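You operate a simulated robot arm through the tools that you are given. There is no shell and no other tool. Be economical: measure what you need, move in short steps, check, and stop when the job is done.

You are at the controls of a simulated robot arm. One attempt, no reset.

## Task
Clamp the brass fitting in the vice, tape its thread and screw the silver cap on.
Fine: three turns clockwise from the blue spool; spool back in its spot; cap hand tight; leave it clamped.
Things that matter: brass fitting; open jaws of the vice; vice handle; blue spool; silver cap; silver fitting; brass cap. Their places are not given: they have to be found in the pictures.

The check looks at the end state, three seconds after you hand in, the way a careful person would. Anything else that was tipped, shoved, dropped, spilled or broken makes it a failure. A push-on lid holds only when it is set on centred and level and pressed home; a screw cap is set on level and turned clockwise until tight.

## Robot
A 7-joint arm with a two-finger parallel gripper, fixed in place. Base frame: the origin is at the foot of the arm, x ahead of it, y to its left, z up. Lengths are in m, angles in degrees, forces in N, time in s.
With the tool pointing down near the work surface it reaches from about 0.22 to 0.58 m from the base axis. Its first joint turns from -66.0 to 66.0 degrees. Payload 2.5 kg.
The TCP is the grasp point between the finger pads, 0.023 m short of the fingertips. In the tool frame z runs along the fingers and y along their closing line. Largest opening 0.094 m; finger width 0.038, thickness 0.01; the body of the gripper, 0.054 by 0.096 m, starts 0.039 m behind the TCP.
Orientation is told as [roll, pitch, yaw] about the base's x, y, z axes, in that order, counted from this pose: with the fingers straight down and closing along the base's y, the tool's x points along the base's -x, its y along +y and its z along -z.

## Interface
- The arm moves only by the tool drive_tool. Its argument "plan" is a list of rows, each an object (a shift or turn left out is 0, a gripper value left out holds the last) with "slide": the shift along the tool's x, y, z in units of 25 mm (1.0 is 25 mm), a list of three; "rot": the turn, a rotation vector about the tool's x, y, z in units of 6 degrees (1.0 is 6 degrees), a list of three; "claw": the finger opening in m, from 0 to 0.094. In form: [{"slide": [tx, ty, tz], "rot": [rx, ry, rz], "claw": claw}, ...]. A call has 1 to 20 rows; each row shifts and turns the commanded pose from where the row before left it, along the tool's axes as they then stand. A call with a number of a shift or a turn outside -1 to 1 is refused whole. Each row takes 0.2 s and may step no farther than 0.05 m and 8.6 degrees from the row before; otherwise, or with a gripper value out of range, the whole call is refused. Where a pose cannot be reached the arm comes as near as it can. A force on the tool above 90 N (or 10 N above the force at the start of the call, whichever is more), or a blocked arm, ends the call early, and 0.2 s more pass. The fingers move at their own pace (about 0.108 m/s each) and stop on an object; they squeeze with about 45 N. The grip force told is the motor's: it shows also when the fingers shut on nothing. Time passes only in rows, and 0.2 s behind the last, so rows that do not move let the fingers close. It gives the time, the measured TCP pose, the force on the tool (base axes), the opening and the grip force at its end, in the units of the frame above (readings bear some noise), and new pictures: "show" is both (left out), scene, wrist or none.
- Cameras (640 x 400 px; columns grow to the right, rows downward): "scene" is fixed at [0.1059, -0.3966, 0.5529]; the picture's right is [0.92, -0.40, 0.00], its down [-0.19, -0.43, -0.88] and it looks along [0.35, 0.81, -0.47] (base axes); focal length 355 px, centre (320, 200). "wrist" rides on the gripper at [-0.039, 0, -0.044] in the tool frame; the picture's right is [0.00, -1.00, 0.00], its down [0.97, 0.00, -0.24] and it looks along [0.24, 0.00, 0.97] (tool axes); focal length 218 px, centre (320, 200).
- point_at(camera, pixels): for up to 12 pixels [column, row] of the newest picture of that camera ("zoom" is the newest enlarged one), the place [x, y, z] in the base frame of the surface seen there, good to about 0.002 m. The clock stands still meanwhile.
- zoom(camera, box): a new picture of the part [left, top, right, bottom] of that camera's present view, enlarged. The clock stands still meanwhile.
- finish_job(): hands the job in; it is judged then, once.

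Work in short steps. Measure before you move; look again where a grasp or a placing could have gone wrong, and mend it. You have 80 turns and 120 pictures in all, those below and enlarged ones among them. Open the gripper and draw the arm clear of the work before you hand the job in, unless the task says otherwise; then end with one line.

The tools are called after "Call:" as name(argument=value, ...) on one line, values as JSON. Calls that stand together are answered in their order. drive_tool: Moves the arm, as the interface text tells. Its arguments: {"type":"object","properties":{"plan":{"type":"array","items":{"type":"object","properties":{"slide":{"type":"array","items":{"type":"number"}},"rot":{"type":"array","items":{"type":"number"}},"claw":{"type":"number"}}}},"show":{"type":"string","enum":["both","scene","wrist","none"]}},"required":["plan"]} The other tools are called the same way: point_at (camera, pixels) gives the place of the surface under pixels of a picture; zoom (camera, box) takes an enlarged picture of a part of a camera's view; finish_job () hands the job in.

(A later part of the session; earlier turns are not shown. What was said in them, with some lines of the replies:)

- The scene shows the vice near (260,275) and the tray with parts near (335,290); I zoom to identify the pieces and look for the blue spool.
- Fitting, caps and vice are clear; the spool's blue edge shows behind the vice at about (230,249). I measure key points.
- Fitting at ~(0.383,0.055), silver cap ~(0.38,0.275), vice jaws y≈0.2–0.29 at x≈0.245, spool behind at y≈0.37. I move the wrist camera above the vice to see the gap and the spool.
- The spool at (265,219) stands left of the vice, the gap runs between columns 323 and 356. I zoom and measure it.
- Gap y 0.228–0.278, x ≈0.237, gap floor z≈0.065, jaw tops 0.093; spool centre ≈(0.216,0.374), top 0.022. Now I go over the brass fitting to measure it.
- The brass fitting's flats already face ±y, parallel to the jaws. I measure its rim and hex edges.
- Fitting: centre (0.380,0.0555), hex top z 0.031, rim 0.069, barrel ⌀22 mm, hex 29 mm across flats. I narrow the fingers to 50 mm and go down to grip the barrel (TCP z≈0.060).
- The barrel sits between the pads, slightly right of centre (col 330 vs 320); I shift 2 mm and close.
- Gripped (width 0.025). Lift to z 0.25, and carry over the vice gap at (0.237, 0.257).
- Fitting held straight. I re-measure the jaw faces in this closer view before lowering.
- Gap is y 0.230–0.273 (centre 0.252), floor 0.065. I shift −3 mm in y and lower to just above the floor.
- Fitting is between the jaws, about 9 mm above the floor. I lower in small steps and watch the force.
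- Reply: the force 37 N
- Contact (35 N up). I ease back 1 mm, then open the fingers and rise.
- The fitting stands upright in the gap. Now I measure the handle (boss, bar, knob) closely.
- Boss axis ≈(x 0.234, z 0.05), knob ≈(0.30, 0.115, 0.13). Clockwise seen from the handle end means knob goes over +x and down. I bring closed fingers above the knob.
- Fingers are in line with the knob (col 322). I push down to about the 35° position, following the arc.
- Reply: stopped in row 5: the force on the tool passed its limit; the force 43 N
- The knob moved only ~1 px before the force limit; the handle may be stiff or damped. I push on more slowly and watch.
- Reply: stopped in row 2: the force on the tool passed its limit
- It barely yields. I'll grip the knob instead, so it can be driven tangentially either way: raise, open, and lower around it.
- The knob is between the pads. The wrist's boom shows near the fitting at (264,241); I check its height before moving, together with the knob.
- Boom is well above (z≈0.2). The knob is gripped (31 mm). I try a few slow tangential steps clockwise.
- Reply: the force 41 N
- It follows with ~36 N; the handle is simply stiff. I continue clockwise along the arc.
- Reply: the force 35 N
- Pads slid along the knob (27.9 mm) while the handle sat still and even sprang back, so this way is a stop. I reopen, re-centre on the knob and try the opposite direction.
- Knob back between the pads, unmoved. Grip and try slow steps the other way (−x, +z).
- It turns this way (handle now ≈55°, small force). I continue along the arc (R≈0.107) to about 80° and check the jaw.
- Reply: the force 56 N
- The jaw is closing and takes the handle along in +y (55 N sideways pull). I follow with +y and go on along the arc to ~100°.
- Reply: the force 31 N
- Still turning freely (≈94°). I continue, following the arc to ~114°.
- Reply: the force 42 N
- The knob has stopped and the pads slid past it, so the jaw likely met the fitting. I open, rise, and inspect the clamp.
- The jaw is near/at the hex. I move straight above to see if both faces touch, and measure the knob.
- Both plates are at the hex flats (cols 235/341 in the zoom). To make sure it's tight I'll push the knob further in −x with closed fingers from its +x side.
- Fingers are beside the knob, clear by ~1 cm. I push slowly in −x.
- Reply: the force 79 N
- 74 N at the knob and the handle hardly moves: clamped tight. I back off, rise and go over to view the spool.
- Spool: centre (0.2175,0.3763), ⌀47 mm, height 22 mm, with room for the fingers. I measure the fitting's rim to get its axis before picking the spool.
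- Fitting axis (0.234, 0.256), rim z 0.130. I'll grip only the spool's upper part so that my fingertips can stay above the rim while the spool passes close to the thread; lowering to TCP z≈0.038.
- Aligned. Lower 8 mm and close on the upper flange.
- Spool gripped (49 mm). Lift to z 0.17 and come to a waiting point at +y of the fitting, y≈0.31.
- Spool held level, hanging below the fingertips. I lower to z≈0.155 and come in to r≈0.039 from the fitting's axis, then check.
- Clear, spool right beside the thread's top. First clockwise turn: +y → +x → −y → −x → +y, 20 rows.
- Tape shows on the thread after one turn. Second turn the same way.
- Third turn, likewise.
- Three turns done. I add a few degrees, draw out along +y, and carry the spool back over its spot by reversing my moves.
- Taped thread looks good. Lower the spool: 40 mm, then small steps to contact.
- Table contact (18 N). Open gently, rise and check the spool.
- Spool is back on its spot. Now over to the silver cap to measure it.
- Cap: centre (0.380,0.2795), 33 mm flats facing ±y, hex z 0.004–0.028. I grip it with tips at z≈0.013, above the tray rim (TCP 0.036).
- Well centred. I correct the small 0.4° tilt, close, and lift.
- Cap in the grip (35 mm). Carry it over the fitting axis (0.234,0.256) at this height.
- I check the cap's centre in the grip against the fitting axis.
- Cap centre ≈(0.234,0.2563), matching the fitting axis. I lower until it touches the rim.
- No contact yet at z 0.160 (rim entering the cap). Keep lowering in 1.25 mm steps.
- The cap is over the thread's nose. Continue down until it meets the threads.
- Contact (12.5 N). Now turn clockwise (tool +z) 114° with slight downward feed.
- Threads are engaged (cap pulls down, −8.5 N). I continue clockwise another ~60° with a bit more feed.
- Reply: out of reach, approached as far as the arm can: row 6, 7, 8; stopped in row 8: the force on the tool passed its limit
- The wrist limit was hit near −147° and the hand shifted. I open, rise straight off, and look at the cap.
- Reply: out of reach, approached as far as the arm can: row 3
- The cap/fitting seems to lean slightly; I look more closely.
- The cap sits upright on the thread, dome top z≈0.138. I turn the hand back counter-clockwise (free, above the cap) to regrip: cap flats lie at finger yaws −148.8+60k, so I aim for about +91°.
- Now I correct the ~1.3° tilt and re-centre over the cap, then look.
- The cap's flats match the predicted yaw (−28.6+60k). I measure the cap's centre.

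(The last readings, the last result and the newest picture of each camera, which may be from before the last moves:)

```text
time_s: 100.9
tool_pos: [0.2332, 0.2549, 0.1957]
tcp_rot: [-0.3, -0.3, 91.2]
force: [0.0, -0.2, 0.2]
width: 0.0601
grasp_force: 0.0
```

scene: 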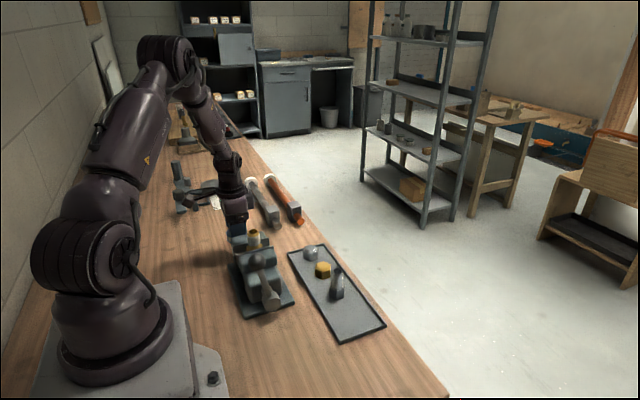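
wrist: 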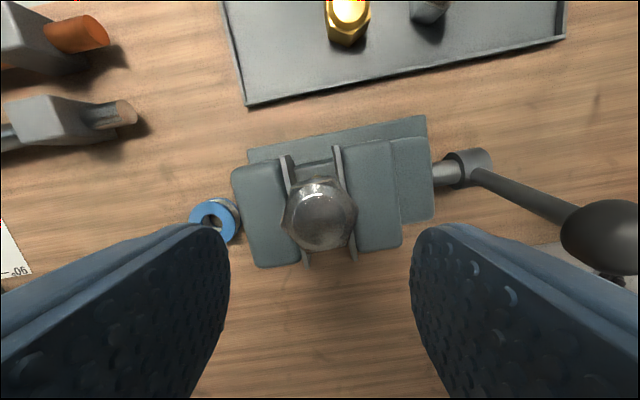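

The cap's top is ~6 mm toward +x (0.240 vs 0.234) with a few degrees of tilt: the limit shove tipped the fitting in the jaws. At yaw 91° my fingers close along x, so I can grip the cap there and set it back upright. I re-centre and lower over the cap.

Call:
drive_tool(plan=[{"slide": [0, -0.24, 0], "rot": [-0.05, -0.05, 0]}, {"slide": [0, 0, 0.8]}, {"slide": [0, 0, 0.8]}, {"slide": [0, 0, 0.5]}, {"slide": [0, 0, 0.2]}, {}], show="both")

Call:
zoom(camera="scene", box=[220, 200, 300, 265])

```text
time_s: 102.3
tool_pos: [0.2403, 0.2551, 0.1385]
tcp_rot: [-0.1, -0.5, 91.1]
force: [-0.6, -0.5, -1.4]
width: 0.0598
grasp_force: 0.1
```

scene: 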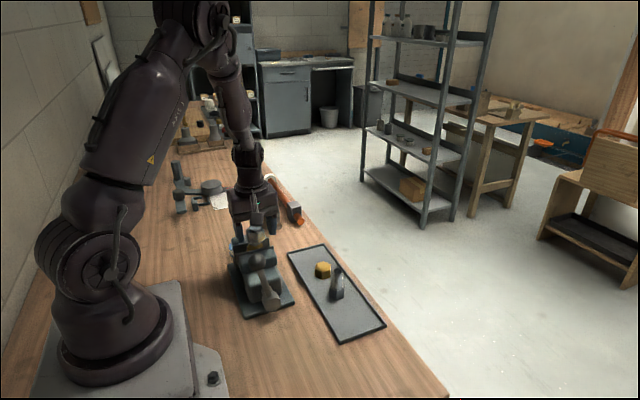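
wrist: 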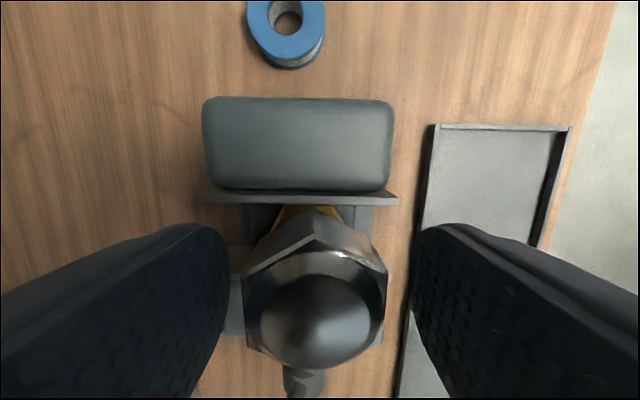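

```text
6.15 times, centred on (260, 232) of scene
```

zoom: 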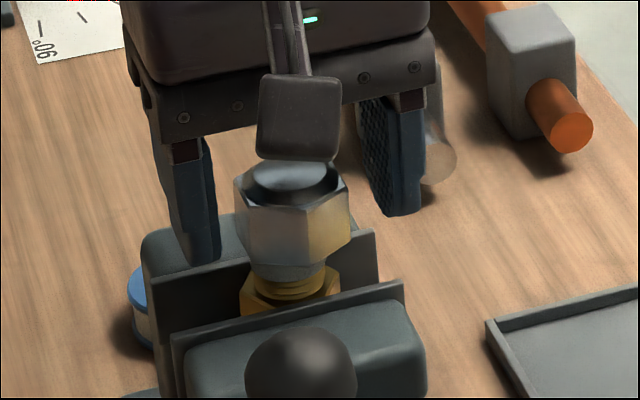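

Cap centred between the fingers. Close, then ease 5 mm in −x (tool +y).

Call:
drive_tool(plan=[{"claw": 0.0}, {}, {}, {}, {"slide": [0, 0.06, 0]}, {"slide": [0, 0.06, 0]}, {"slide": [0, 0.05, 0]}, {"slide": [0, 0.04, 0]}, {}], show="wrist")

Call:
zoom(camera="scene", box=[235, 215, 285, 260])

```text
time_s: 104.3
tool_pos: [0.2347, 0.256, 0.1381]
tcp_rot: [-0.1, -0.6, 91.1]
force: [0.2, 0.3, -3.0]
width: 0.0354
grasp_force: 44.9
```

wrist: 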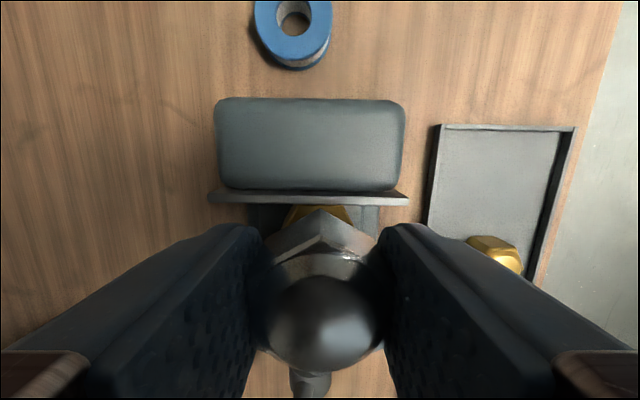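

```text
8.89 times, centred on (260, 238) of scene
```

zoom: 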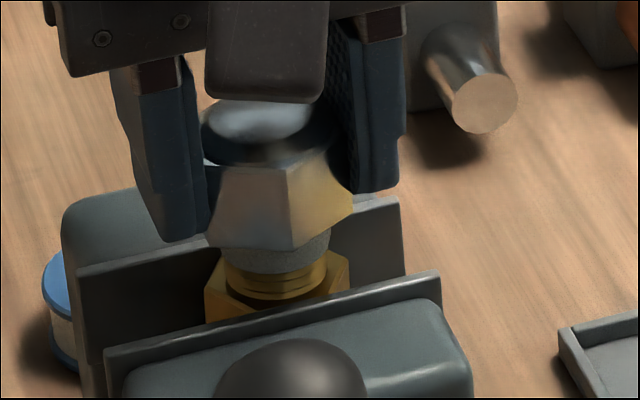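

The cap came back to x≈0.2347 with hardly any force and stands straight in the grip; the brass fitting itself didn't move. I level the 0.6° pitch, press lightly and turn clockwise.

Call:
drive_tool(plan=[{"rot": [-0.1, 0, 0], "slide": [0, 0, 0.03]}, {"rot": [0, 0, 1], "slide": [0, 0, 0.01]}, {"rot": [0, 0, 1], "slide": [0, 0, 0.003]}, {"rot": [0, 0, 1], "slide": [0, 0, 0.003]}, {"rot": [0, 0, 1], "slide": [0, 0, 0.003]}, {"rot": [0, 0, 1], "slide": [0, 0, 0.003]}, {"rot": [0, 0, 1], "slide": [0, 0, 0.003]}, {"rot": [0, 0, 1], "slide": [0, 0, 0.003]}, {"rot": [0, 0, 1], "slide": [0, 0, 0.003]}, {"rot": [0, 0, 1], "slide": [0, 0, 0.003]}, {"rot": [0, 0, 1], "slide": [0, 0, 0.003]}, {}], show="none")

```text
time_s: 106.9
tool_pos: [0.2355, 0.2567, 0.1366]
tcp_rot: [0.6, 0.1, 31.0]
force: [-0.5, -4.5, 32.5]
width: 0.0352
grasp_force: 44.8
```

Cap turned 60°, resisting 32 N of press. I continue 90° without feed to see if the thread takes it down.

Call:
drive_tool(plan=[{"rot": [0, 0, 1]}, {"rot": [0, 0, 1]}, {"rot": [0, 0, 1]}, {"rot": [0, 0, 1]}, {"rot": [0, 0, 1]}, {"rot": [0, 0, 1]}, {"rot": [0, 0, 1]}, {"rot": [0, 0, 1]}, {"rot": [0, 0, 1]}, {"rot": [0, 0, 1]}, {"rot": [0, 0, 1]}, {"rot": [0, 0, 1]}, {"rot": [0, 0, 1]}, {"rot": [0, 0, 1]}, {"rot": [0, 0, 1]}, {}], show="none")

Call:
zoom(camera="scene", box=[220, 200, 300, 265])

```text
time_s: 110.3
tool_pos: [0.235, 0.2555, 0.1372]
tcp_rot: [-0.2, 0.7, -58.9]
force: [2.5, 1.8, 19.0]
width: 0.0356
grasp_force: 44.7
```

```text
6.15 times, centred on (260, 232) of scene
```

zoom: 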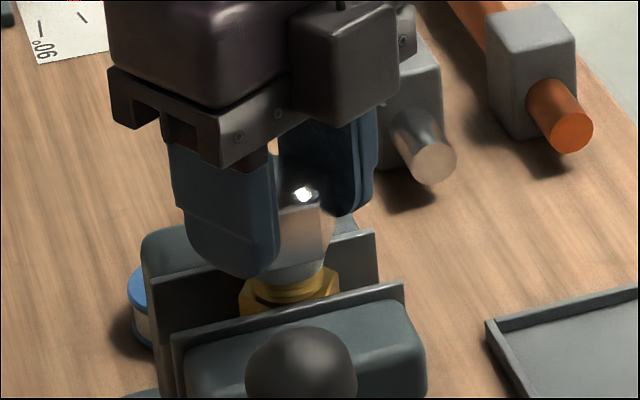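

Press force eases as it turns (32→19 N), so it is threading down. I correct the 0.7° tilt and continue to about −119°.

Call:
drive_tool(plan=[{"rot": [-0.033, -0.117, 0]}, {"rot": [0, 0, 1]}, {"rot": [0, 0, 1]}, {"rot": [0, 0, 1]}, {"rot": [0, 0, 1]}, {"rot": [0, 0, 1]}, {"rot": [0, 0, 1]}, {"rot": [0, 0, 1]}, {"rot": [0, 0, 1]}, {"rot": [0, 0, 1]}, {"rot": [0, 0, 1]}, {"rot": [0, 0, 1]}, {"rot": [0, 0, 1]}, {}], show="none")

```text
time_s: 113.3
tool_pos: [0.2341, 0.2575, 0.136]
tcp_rot: [0.0, 0.0, -131.0]
force: [1.1, -0.6, 2.6]
width: 0.0355
grasp_force: 44.9
```

Threading well (2.6 N left). I open and swing back counter-clockwise for a regrip at yaw ≈+109°.

Call:
drive_tool(plan=[{"claw": 0.06}, {"rot": [0, 0, -1]}, {"rot": [0, 0, -1]}, {"rot": [0, 0, -1]}, {"rot": [0, 0, -1]}, {"rot": [0, 0, -1]}, {"rot": [0, 0, -1]}, {"rot": [0, 0, -1]}, {"rot": [0, 0, -1]}, {"rot": [0, 0, -1]}, {"rot": [0, 0, -1]}, {"rot": [0, 0, -1]}, {"rot": [0, 0, -1]}, {"rot": [0, 0, -1]}, {"rot": [0, 0, -1]}, {"rot": [0, 0, -1]}, {"rot": [0, 0, -1]}, {"rot": [0, 0, -1]}, {"rot": [0, 0, -1]}, {"rot": [0, 0, -1]}], show="wrist")

Call:
drive_tool(plan=[{"rot": [0, 0, -1]}, {"rot": [0, 0, -1]}, {"rot": [0, 0, -1]}, {"rot": [0, 0, -1]}, {"rot": [0, 0, -1]}, {"rot": [0, 0, -1]}, {"rot": [0, 0, -1]}, {"rot": [0, 0, -1]}, {"rot": [0, 0, -1]}, {"rot": [0, 0, -1]}, {"rot": [0, 0, -1]}, {"rot": [0, 0, -1]}, {"rot": [0, 0, -1]}, {"rot": [0, 0, -1]}, {"rot": [0, 0, -1]}, {"rot": [0, 0, -1]}, {"rot": [0, 0, -1]}, {"rot": [0, 0, -1]}, {"rot": [0, 0, -1]}, {"rot": [0, 0, -1]}], show="none")

```text
time_s: 117.5
tool_pos: [0.2336, 0.2564, 0.1378]
tcp_rot: [0.0, 0.0, -16.7]
force: [0.0, 0.1, 0.2]
width: 0.0601
grasp_force: 0.1
```

wrist: 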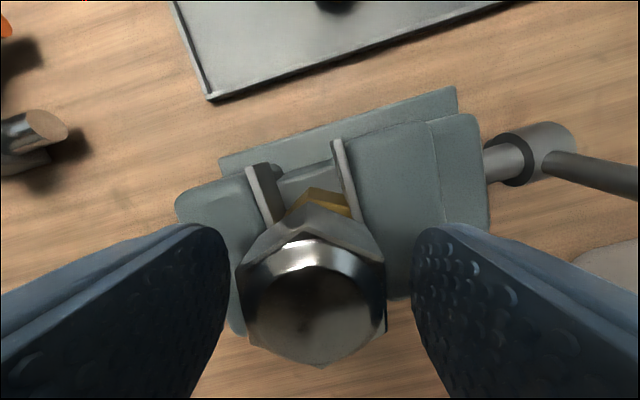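

```text
time_s: 121.7
tool_pos: [0.2342, 0.2547, 0.1367]
tcp_rot: [0.0, 0.0, 103.3]
force: [0.3, -0.6, -0.4]
width: 0.06
grasp_force: 0.1
```

Regrip: last 6° back, small centring toward the cap (it sat ~2 mm to +y), close, then turn clockwise with slight feed.

Call:
drive_tool(plan=[{"rot": [0, 0, -1], "slide": [-0.077, -0.048, 0]}, {"claw": 0.0}, {}, {}, {"rot": [0, 0, 1], "slide": [0, 0, 0.003]}, {"rot": [0, 0, 1], "slide": [0, 0, 0.003]}, {"rot": [0, 0, 1], "slide": [0, 0, 0.003]}, {"rot": [0, 0, 1], "slide": [0, 0, 0.003]}, {"rot": [0, 0, 1], "slide": [0, 0, 0.003]}, {"rot": [0, 0, 1], "slide": [0, 0, 0.003]}, {"rot": [0, 0, 1], "slide": [0, 0, 0.003]}, {"rot": [0, 0, 1], "slide": [0, 0, 0.003]}, {"rot": [0, 0, 1], "slide": [0, 0, 0.003]}, {"rot": [0, 0, 1], "slide": [0, 0, 0.003]}, {"rot": [0, 0, 1], "slide": [0, 0, 0.003]}, {"rot": [0, 0, 1], "slide": [0, 0, 0.003]}, {"rot": [0, 0, 1], "slide": [0, 0, 0.003]}, {"rot": [0, 0, 1], "slide": [0, 0, 0.003]}, {"rot": [0, 0, 1], "slide": [0, 0, 0.003]}, {}], show="none")

```text
time_s: 125.9
tool_pos: [0.2349, 0.2575, 0.1352]
tcp_rot: [0.2, -0.2, 19.0]
force: [1.5, -0.3, 32.5]
width: 0.0354
grasp_force: 45.0
```

Good hold; continue 120° clockwise without feed.

Call:
drive_tool(plan=[{"rot": [0, 0, 1]}, {"rot": [0, 0, 1]}, {"rot": [0, 0, 1]}, {"rot": [0, 0, 1]}, {"rot": [0, 0, 1]}, {"rot": [0, 0, 1]}, {"rot": [0, 0, 1]}, {"rot": [0, 0, 1]}, {"rot": [0, 0, 1]}, {"rot": [0, 0, 1]}, {"rot": [0, 0, 1]}, {"rot": [0, 0, 1]}, {"rot": [0, 0, 1]}, {"rot": [0, 0, 1]}, {"rot": [0, 0, 1]}, {"rot": [0, 0, 1]}, {"rot": [0, 0, 1]}, {"rot": [0, 0, 1]}, {"rot": [0, 0, 1]}, {"rot": [0, 0, 1]}], show="none")

Call:
zoom(camera="scene", box=[220, 200, 300, 265])

```text
time_s: 130.1
tool_pos: [0.2353, 0.2584, 0.1347]
tcp_rot: [0.1, 0.1, -101.0]
force: [1.1, -6.5, 33.6]
width: 0.0355
grasp_force: 44.7
```

```text
6.15 times, centred on (260, 232) of scene
```

zoom: 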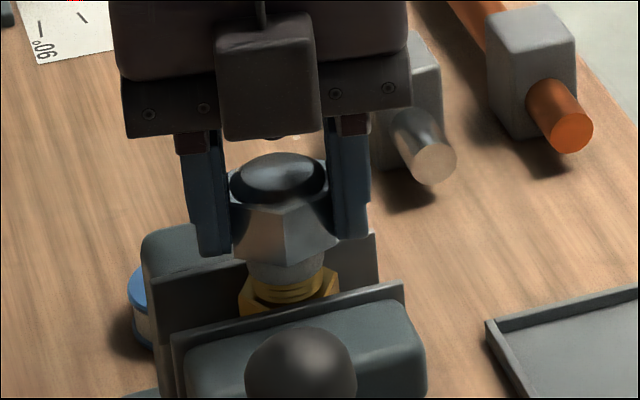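

I measure the cap's present height and the fitting's visible thread.

Call:
point_at(camera="zoom", pixels=[[285, 165], [275, 185], [285, 255], [283, 264], [285, 275], [285, 290], [255, 250], [320, 245]])

```text
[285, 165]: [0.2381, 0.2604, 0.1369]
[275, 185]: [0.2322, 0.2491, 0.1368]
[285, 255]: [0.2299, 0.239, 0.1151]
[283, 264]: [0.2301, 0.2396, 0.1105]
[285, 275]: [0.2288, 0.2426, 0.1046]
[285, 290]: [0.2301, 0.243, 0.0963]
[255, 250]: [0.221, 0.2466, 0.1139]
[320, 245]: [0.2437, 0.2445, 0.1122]
```

Dome now z≈0.137, level. Continue the last 36° of this grip to feel whether it tightens.

Call:
drive_tool(plan=[{"rot": [0, 0, 1]}, {"rot": [0, 0, 1]}, {"rot": [0, 0, 1]}, {"rot": [0, 0, 1]}, {"rot": [0, 0, 1]}, {}], show="none")

```text
time_s: 131.5
tool_pos: [0.2354, 0.2573, 0.1323]
tcp_rot: [0.0, 0.1, -131.0]
force: [4.7, -10.7, 28.1]
width: 0.0354
grasp_force: 45.6
```

Still creeping down (z 0.132) with rising torque forces. I run one more full regrip cycle: open, swing back 240°, grip, and turn clockwise 240°.

Call:
drive_tool(plan=[{"claw": 0.06}, {"rot": [0, 0, -1], "slide": [0, 0, -0.03]}, {"rot": [0, 0, -1]}, {"rot": [0, 0, -1]}, {"rot": [0, 0, -1]}, {"rot": [0, 0, -1]}, {"rot": [0, 0, -1]}, {"rot": [0, 0, -1]}, {"rot": [0, 0, -1]}, {"rot": [0, 0, -1]}, {"rot": [0, 0, -1]}, {"rot": [0, 0, -1]}, {"rot": [0, 0, -1]}, {"rot": [0, 0, -1]}, {"rot": [0, 0, -1]}, {"rot": [0, 0, -1]}, {"rot": [0, 0, -1]}, {"rot": [0, 0, -1]}, {"rot": [0, 0, -1]}, {"rot": [0, 0, -1]}], show="none")

Call:
drive_tool(plan=[{"rot": [0, 0, -1]}, {"rot": [0, 0, -1]}, {"rot": [0, 0, -1]}, {"rot": [0, 0, -1]}, {"rot": [0, 0, -1]}, {"rot": [0, 0, -1]}, {"rot": [0, 0, -1]}, {"rot": [0, 0, -1]}, {"rot": [0, 0, -1]}, {"rot": [0, 0, -1]}, {"rot": [0, 0, -1]}, {"rot": [0, 0, -1]}, {"rot": [0, 0, -1]}, {"rot": [0, 0, -1]}, {"rot": [0, 0, -1]}, {"rot": [0, 0, -1]}, {"rot": [0, 0, -1]}, {"rot": [0, 0, -1]}, {"rot": [0, 0, -1]}, {"rot": [0, 0, -1]}], show="none")

Call:
drive_tool(plan=[{"rot": [0, 0, -1]}, {"claw": 0.0}, {}, {}, {"rot": [0, 0, 1], "slide": [0, 0, 0.003]}, {"rot": [0, 0, 1], "slide": [0, 0, 0.003]}, {"rot": [0, 0, 1], "slide": [0, 0, 0.003]}, {"rot": [0, 0, 1], "slide": [0, 0, 0.003]}, {"rot": [0, 0, 1], "slide": [0, 0, 0.003]}, {"rot": [0, 0, 1], "slide": [0, 0, 0.003]}, {"rot": [0, 0, 1], "slide": [0, 0, 0.003]}, {"rot": [0, 0, 1], "slide": [0, 0, 0.003]}, {"rot": [0, 0, 1], "slide": [0, 0, 0.003]}, {"rot": [0, 0, 1], "slide": [0, 0, 0.003]}, {"rot": [0, 0, 1], "slide": [0, 0, 0.003]}, {"rot": [0, 0, 1], "slide": [0, 0, 0.003]}, {"rot": [0, 0, 1], "slide": [0, 0, 0.003]}, {"rot": [0, 0, 1], "slide": [0, 0, 0.003]}, {"rot": [0, 0, 1], "slide": [0, 0, 0.003]}, {}], show="none")

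Call:
drive_tool(plan=[{"rot": [0, 0, 1]}, {"rot": [0, 0, 1]}, {"rot": [0, 0, 1]}, {"rot": [0, 0, 1]}, {"rot": [0, 0, 1]}, {"rot": [0, 0, 1]}, {"rot": [0, 0, 1]}, {"rot": [0, 0, 1]}, {"rot": [0, 0, 1]}, {"rot": [0, 0, 1]}, {"rot": [0, 0, 1]}, {"rot": [0, 0, 1]}, {"rot": [0, 0, 1]}, {"rot": [0, 0, 1]}, {"rot": [0, 0, 1]}, {"rot": [0, 0, 1]}, {"rot": [0, 0, 1]}, {"rot": [0, 0, 1]}, {"rot": [0, 0, 1]}, {"rot": [0, 0, 1]}], show="none")

Call:
zoom(camera="scene", box=[220, 200, 300, 265])

Call:
point_at(camera="zoom", pixels=[[285, 168], [275, 185], [285, 258], [283, 264], [285, 270], [285, 275], [285, 282], [285, 290]])

```text
time_s: 135.7
tool_pos: [0.2362, 0.2579, 0.1355]
tcp_rot: [0.0, -0.1, -16.7]
force: [-0.6, 0.5, -0.5]
width: 0.06
grasp_force: 0.0
```

```text
time_s: 139.9
tool_pos: [0.2346, 0.2582, 0.134]
tcp_rot: [0.0, 0.1, 103.3]
force: [-0.1, 0.7, 0.8]
width: 0.0599
grasp_force: 0.1
```

```text
time_s: 144.1
tool_pos: [0.2351, 0.2583, 0.1349]
tcp_rot: [0.1, -0.1, 18.9]
force: [1.3, -6.4, 33.7]
width: 0.0355
grasp_force: 45.0
```

```text
time_s: 148.3
tool_pos: [0.2354, 0.2587, 0.1336]
tcp_rot: [0.0, 0.1, -101.0]
force: [1.8, -0.1, 29.3]
width: 0.0357
grasp_force: 45.0
```

```text
6.15 times, centred on (260, 232) of scene
```

zoom: 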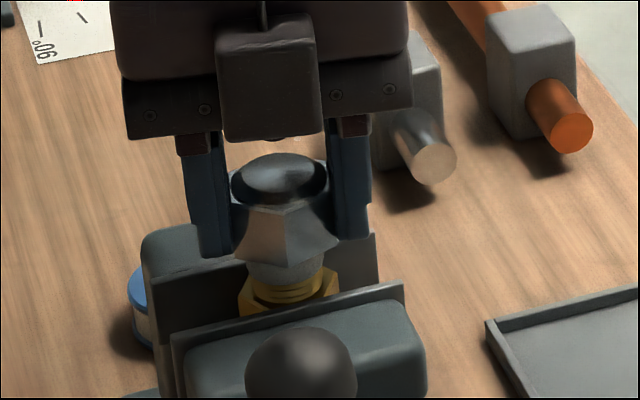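

```text
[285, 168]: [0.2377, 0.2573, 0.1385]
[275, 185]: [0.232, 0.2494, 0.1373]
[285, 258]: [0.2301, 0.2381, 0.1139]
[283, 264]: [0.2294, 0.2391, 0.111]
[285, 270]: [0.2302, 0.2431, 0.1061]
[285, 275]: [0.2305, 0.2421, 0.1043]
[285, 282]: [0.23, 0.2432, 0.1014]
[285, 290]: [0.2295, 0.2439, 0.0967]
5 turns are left
```

The cap stays at the same height (bottom z≈0.11), so it is either seated or spinning. Test: I ease off the press and pull up 2 mm; a threaded cap will hold against it.

Call:
drive_tool(plan=[{"slide": [0, 0, -0.04]}, {}, {}], show="none")

Call:
drive_tool(plan=[{"slide": [0, 0, -0.04]}, {}, {}], show="none")

Call:
drive_tool(plan=[{"slide": [0, 0, -0.04]}, {}, {}], show="none")

```text
time_s: 149.1
tool_pos: [0.2339, 0.2568, 0.1342]
tcp_rot: [-0.2, -0.2, -100.9]
force: [0.6, 1.8, -0.1]
width: 0.0356
grasp_force: 45.1
```

```text
time_s: 149.9
tool_pos: [0.2346, 0.2581, 0.1362]
tcp_rot: [0.0, -0.1, -100.9]
force: [-0.7, -0.6, -9.8]
width: 0.0357
grasp_force: 45.3
```

```text
time_s: 150.7
tool_pos: [0.2364, 0.2583, 0.1366]
tcp_rot: [0.0, 0.0, -100.9]
force: [-0.2, -0.1, -17.3]
width: 0.0354
grasp_force: 44.8
4 turns are left
```

The cap holds against the pull (−17 N), so it is threaded. I return to neutral, give three 10° tightening nudges reading the width each time, then open, rise and look.

Call:
drive_tool(plan=[{"slide": [0, 0, 0.09]}, {"rot": [0, 0, 0.85]}, {"rot": [0, 0, 0.85]}, {}], show="none")

Call:
drive_tool(plan=[{"rot": [0, 0, 0.85]}, {"rot": [0, 0, 0.85]}, {}], show="none")

Call:
drive_tool(plan=[{"rot": [0, 0, 0.85]}, {"rot": [0, 0, 0.85]}, {}], show="none")

Call:
drive_tool(plan=[{"claw": 0.06}, {}, {"slide": [0, 0, -0.5]}, {"slide": [0, 0, -0.9], "rot": [0, 0, -1]}, {"slide": [0, 0, -0.9], "rot": [0, 0, -1]}, {}], show="wrist")

Call:
zoom(camera="scene", box=[235, 215, 285, 260])

Call:
point_at(camera="zoom", pixels=[[240, 120], [320, 120], [280, 95], [280, 150], [280, 220], [240, 245], [280, 255], [300, 250], [280, 270]])

```text
time_s: 151.7
tool_pos: [0.2354, 0.2577, 0.1358]
tcp_rot: [0.0, -0.1, -111.1]
force: [0.5, 0.4, -8.3]
width: 0.0356
grasp_force: 45.1
```

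```text
time_s: 152.5
tool_pos: [0.2365, 0.2584, 0.1342]
tcp_rot: [-0.1, -0.1, -121.5]
force: [0.5, 0.1, -6.4]
width: 0.0356
grasp_force: 45.1
```

```text
time_s: 153.3
tool_pos: [0.2352, 0.2587, 0.135]
tcp_rot: [0.1, 0.0, -131.6]
force: [1.2, 0.6, -1.1]
width: 0.0355
grasp_force: 44.6
```

```text
time_s: 154.7
tool_pos: [0.2368, 0.258, 0.193]
tcp_rot: [0.0, 0.1, -119.4]
force: [-0.1, -0.7, -0.7]
width: 0.0602
grasp_force: 0.0
```

wrist: 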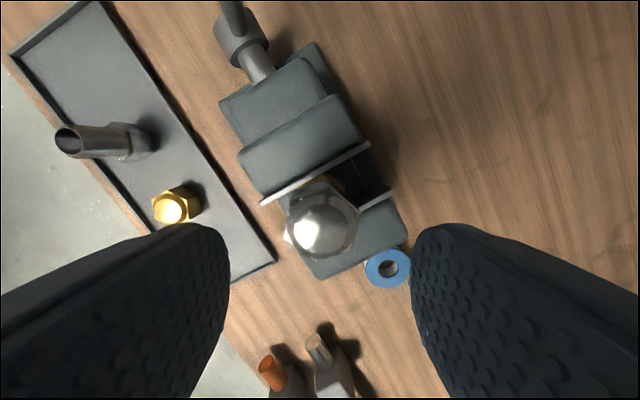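

```text
8.89 times, centred on (260, 238) of scene
```

zoom: 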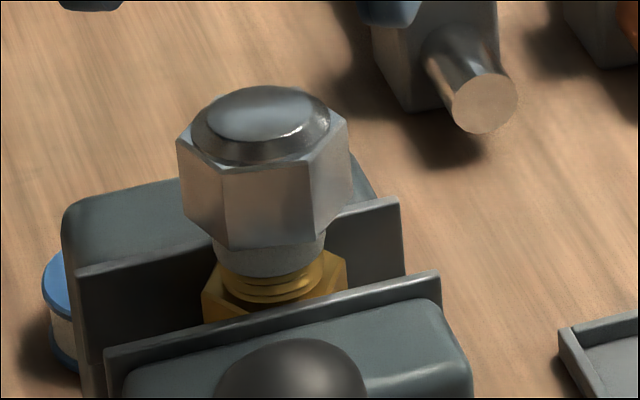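

```text
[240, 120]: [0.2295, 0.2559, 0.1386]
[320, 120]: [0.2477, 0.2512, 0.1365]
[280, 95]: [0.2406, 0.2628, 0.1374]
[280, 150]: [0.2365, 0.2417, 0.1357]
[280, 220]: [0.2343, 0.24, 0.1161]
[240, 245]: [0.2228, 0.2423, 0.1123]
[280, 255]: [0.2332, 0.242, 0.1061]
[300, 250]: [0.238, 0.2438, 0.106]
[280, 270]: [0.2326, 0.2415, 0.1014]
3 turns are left
```

The cap is level, coaxial, seated (bottom z≈0.11, it no longer draws down when turned, and it holds against a pull); spool and other parts are in place. I draw the arm up clear, with a last look.

Call:
drive_tool(plan=[{"slide": [0, 0, -0.9]}, {"slide": [0, 0, -0.9]}, {"slide": [0, 0, -0.9]}, {"slide": [0, 0, -0.9]}, {}], show="scene")

```text
time_s: 155.9
tool_pos: [0.2341, 0.258, 0.2827]
tcp_rot: [0.0, 0.0, -119.6]
force: [0.4, -0.6, 0.2]
width: 0.0599
grasp_force: 0.0
2 turns are left
```

scene: 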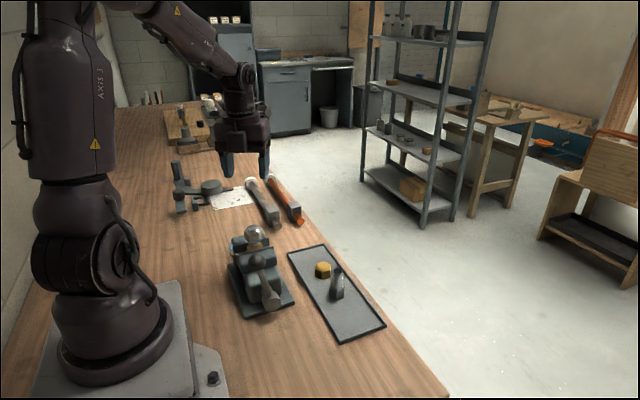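

The arm is clear with the gripper open, and the picture shows nothing else moved; I hand in.

Call:
finish_job()

```text
The job is handed in.
```

I handed the job in with the brass fitting clamped, its thread taped three turns clockwise, the spool back in its spot and the silver cap screwed on. I judged the cap seated only because it stopped moving down and held a light upward pull. I never felt it lock tight. A wrist-limit shove midway also tilted it, and I straightened it before the final turns.
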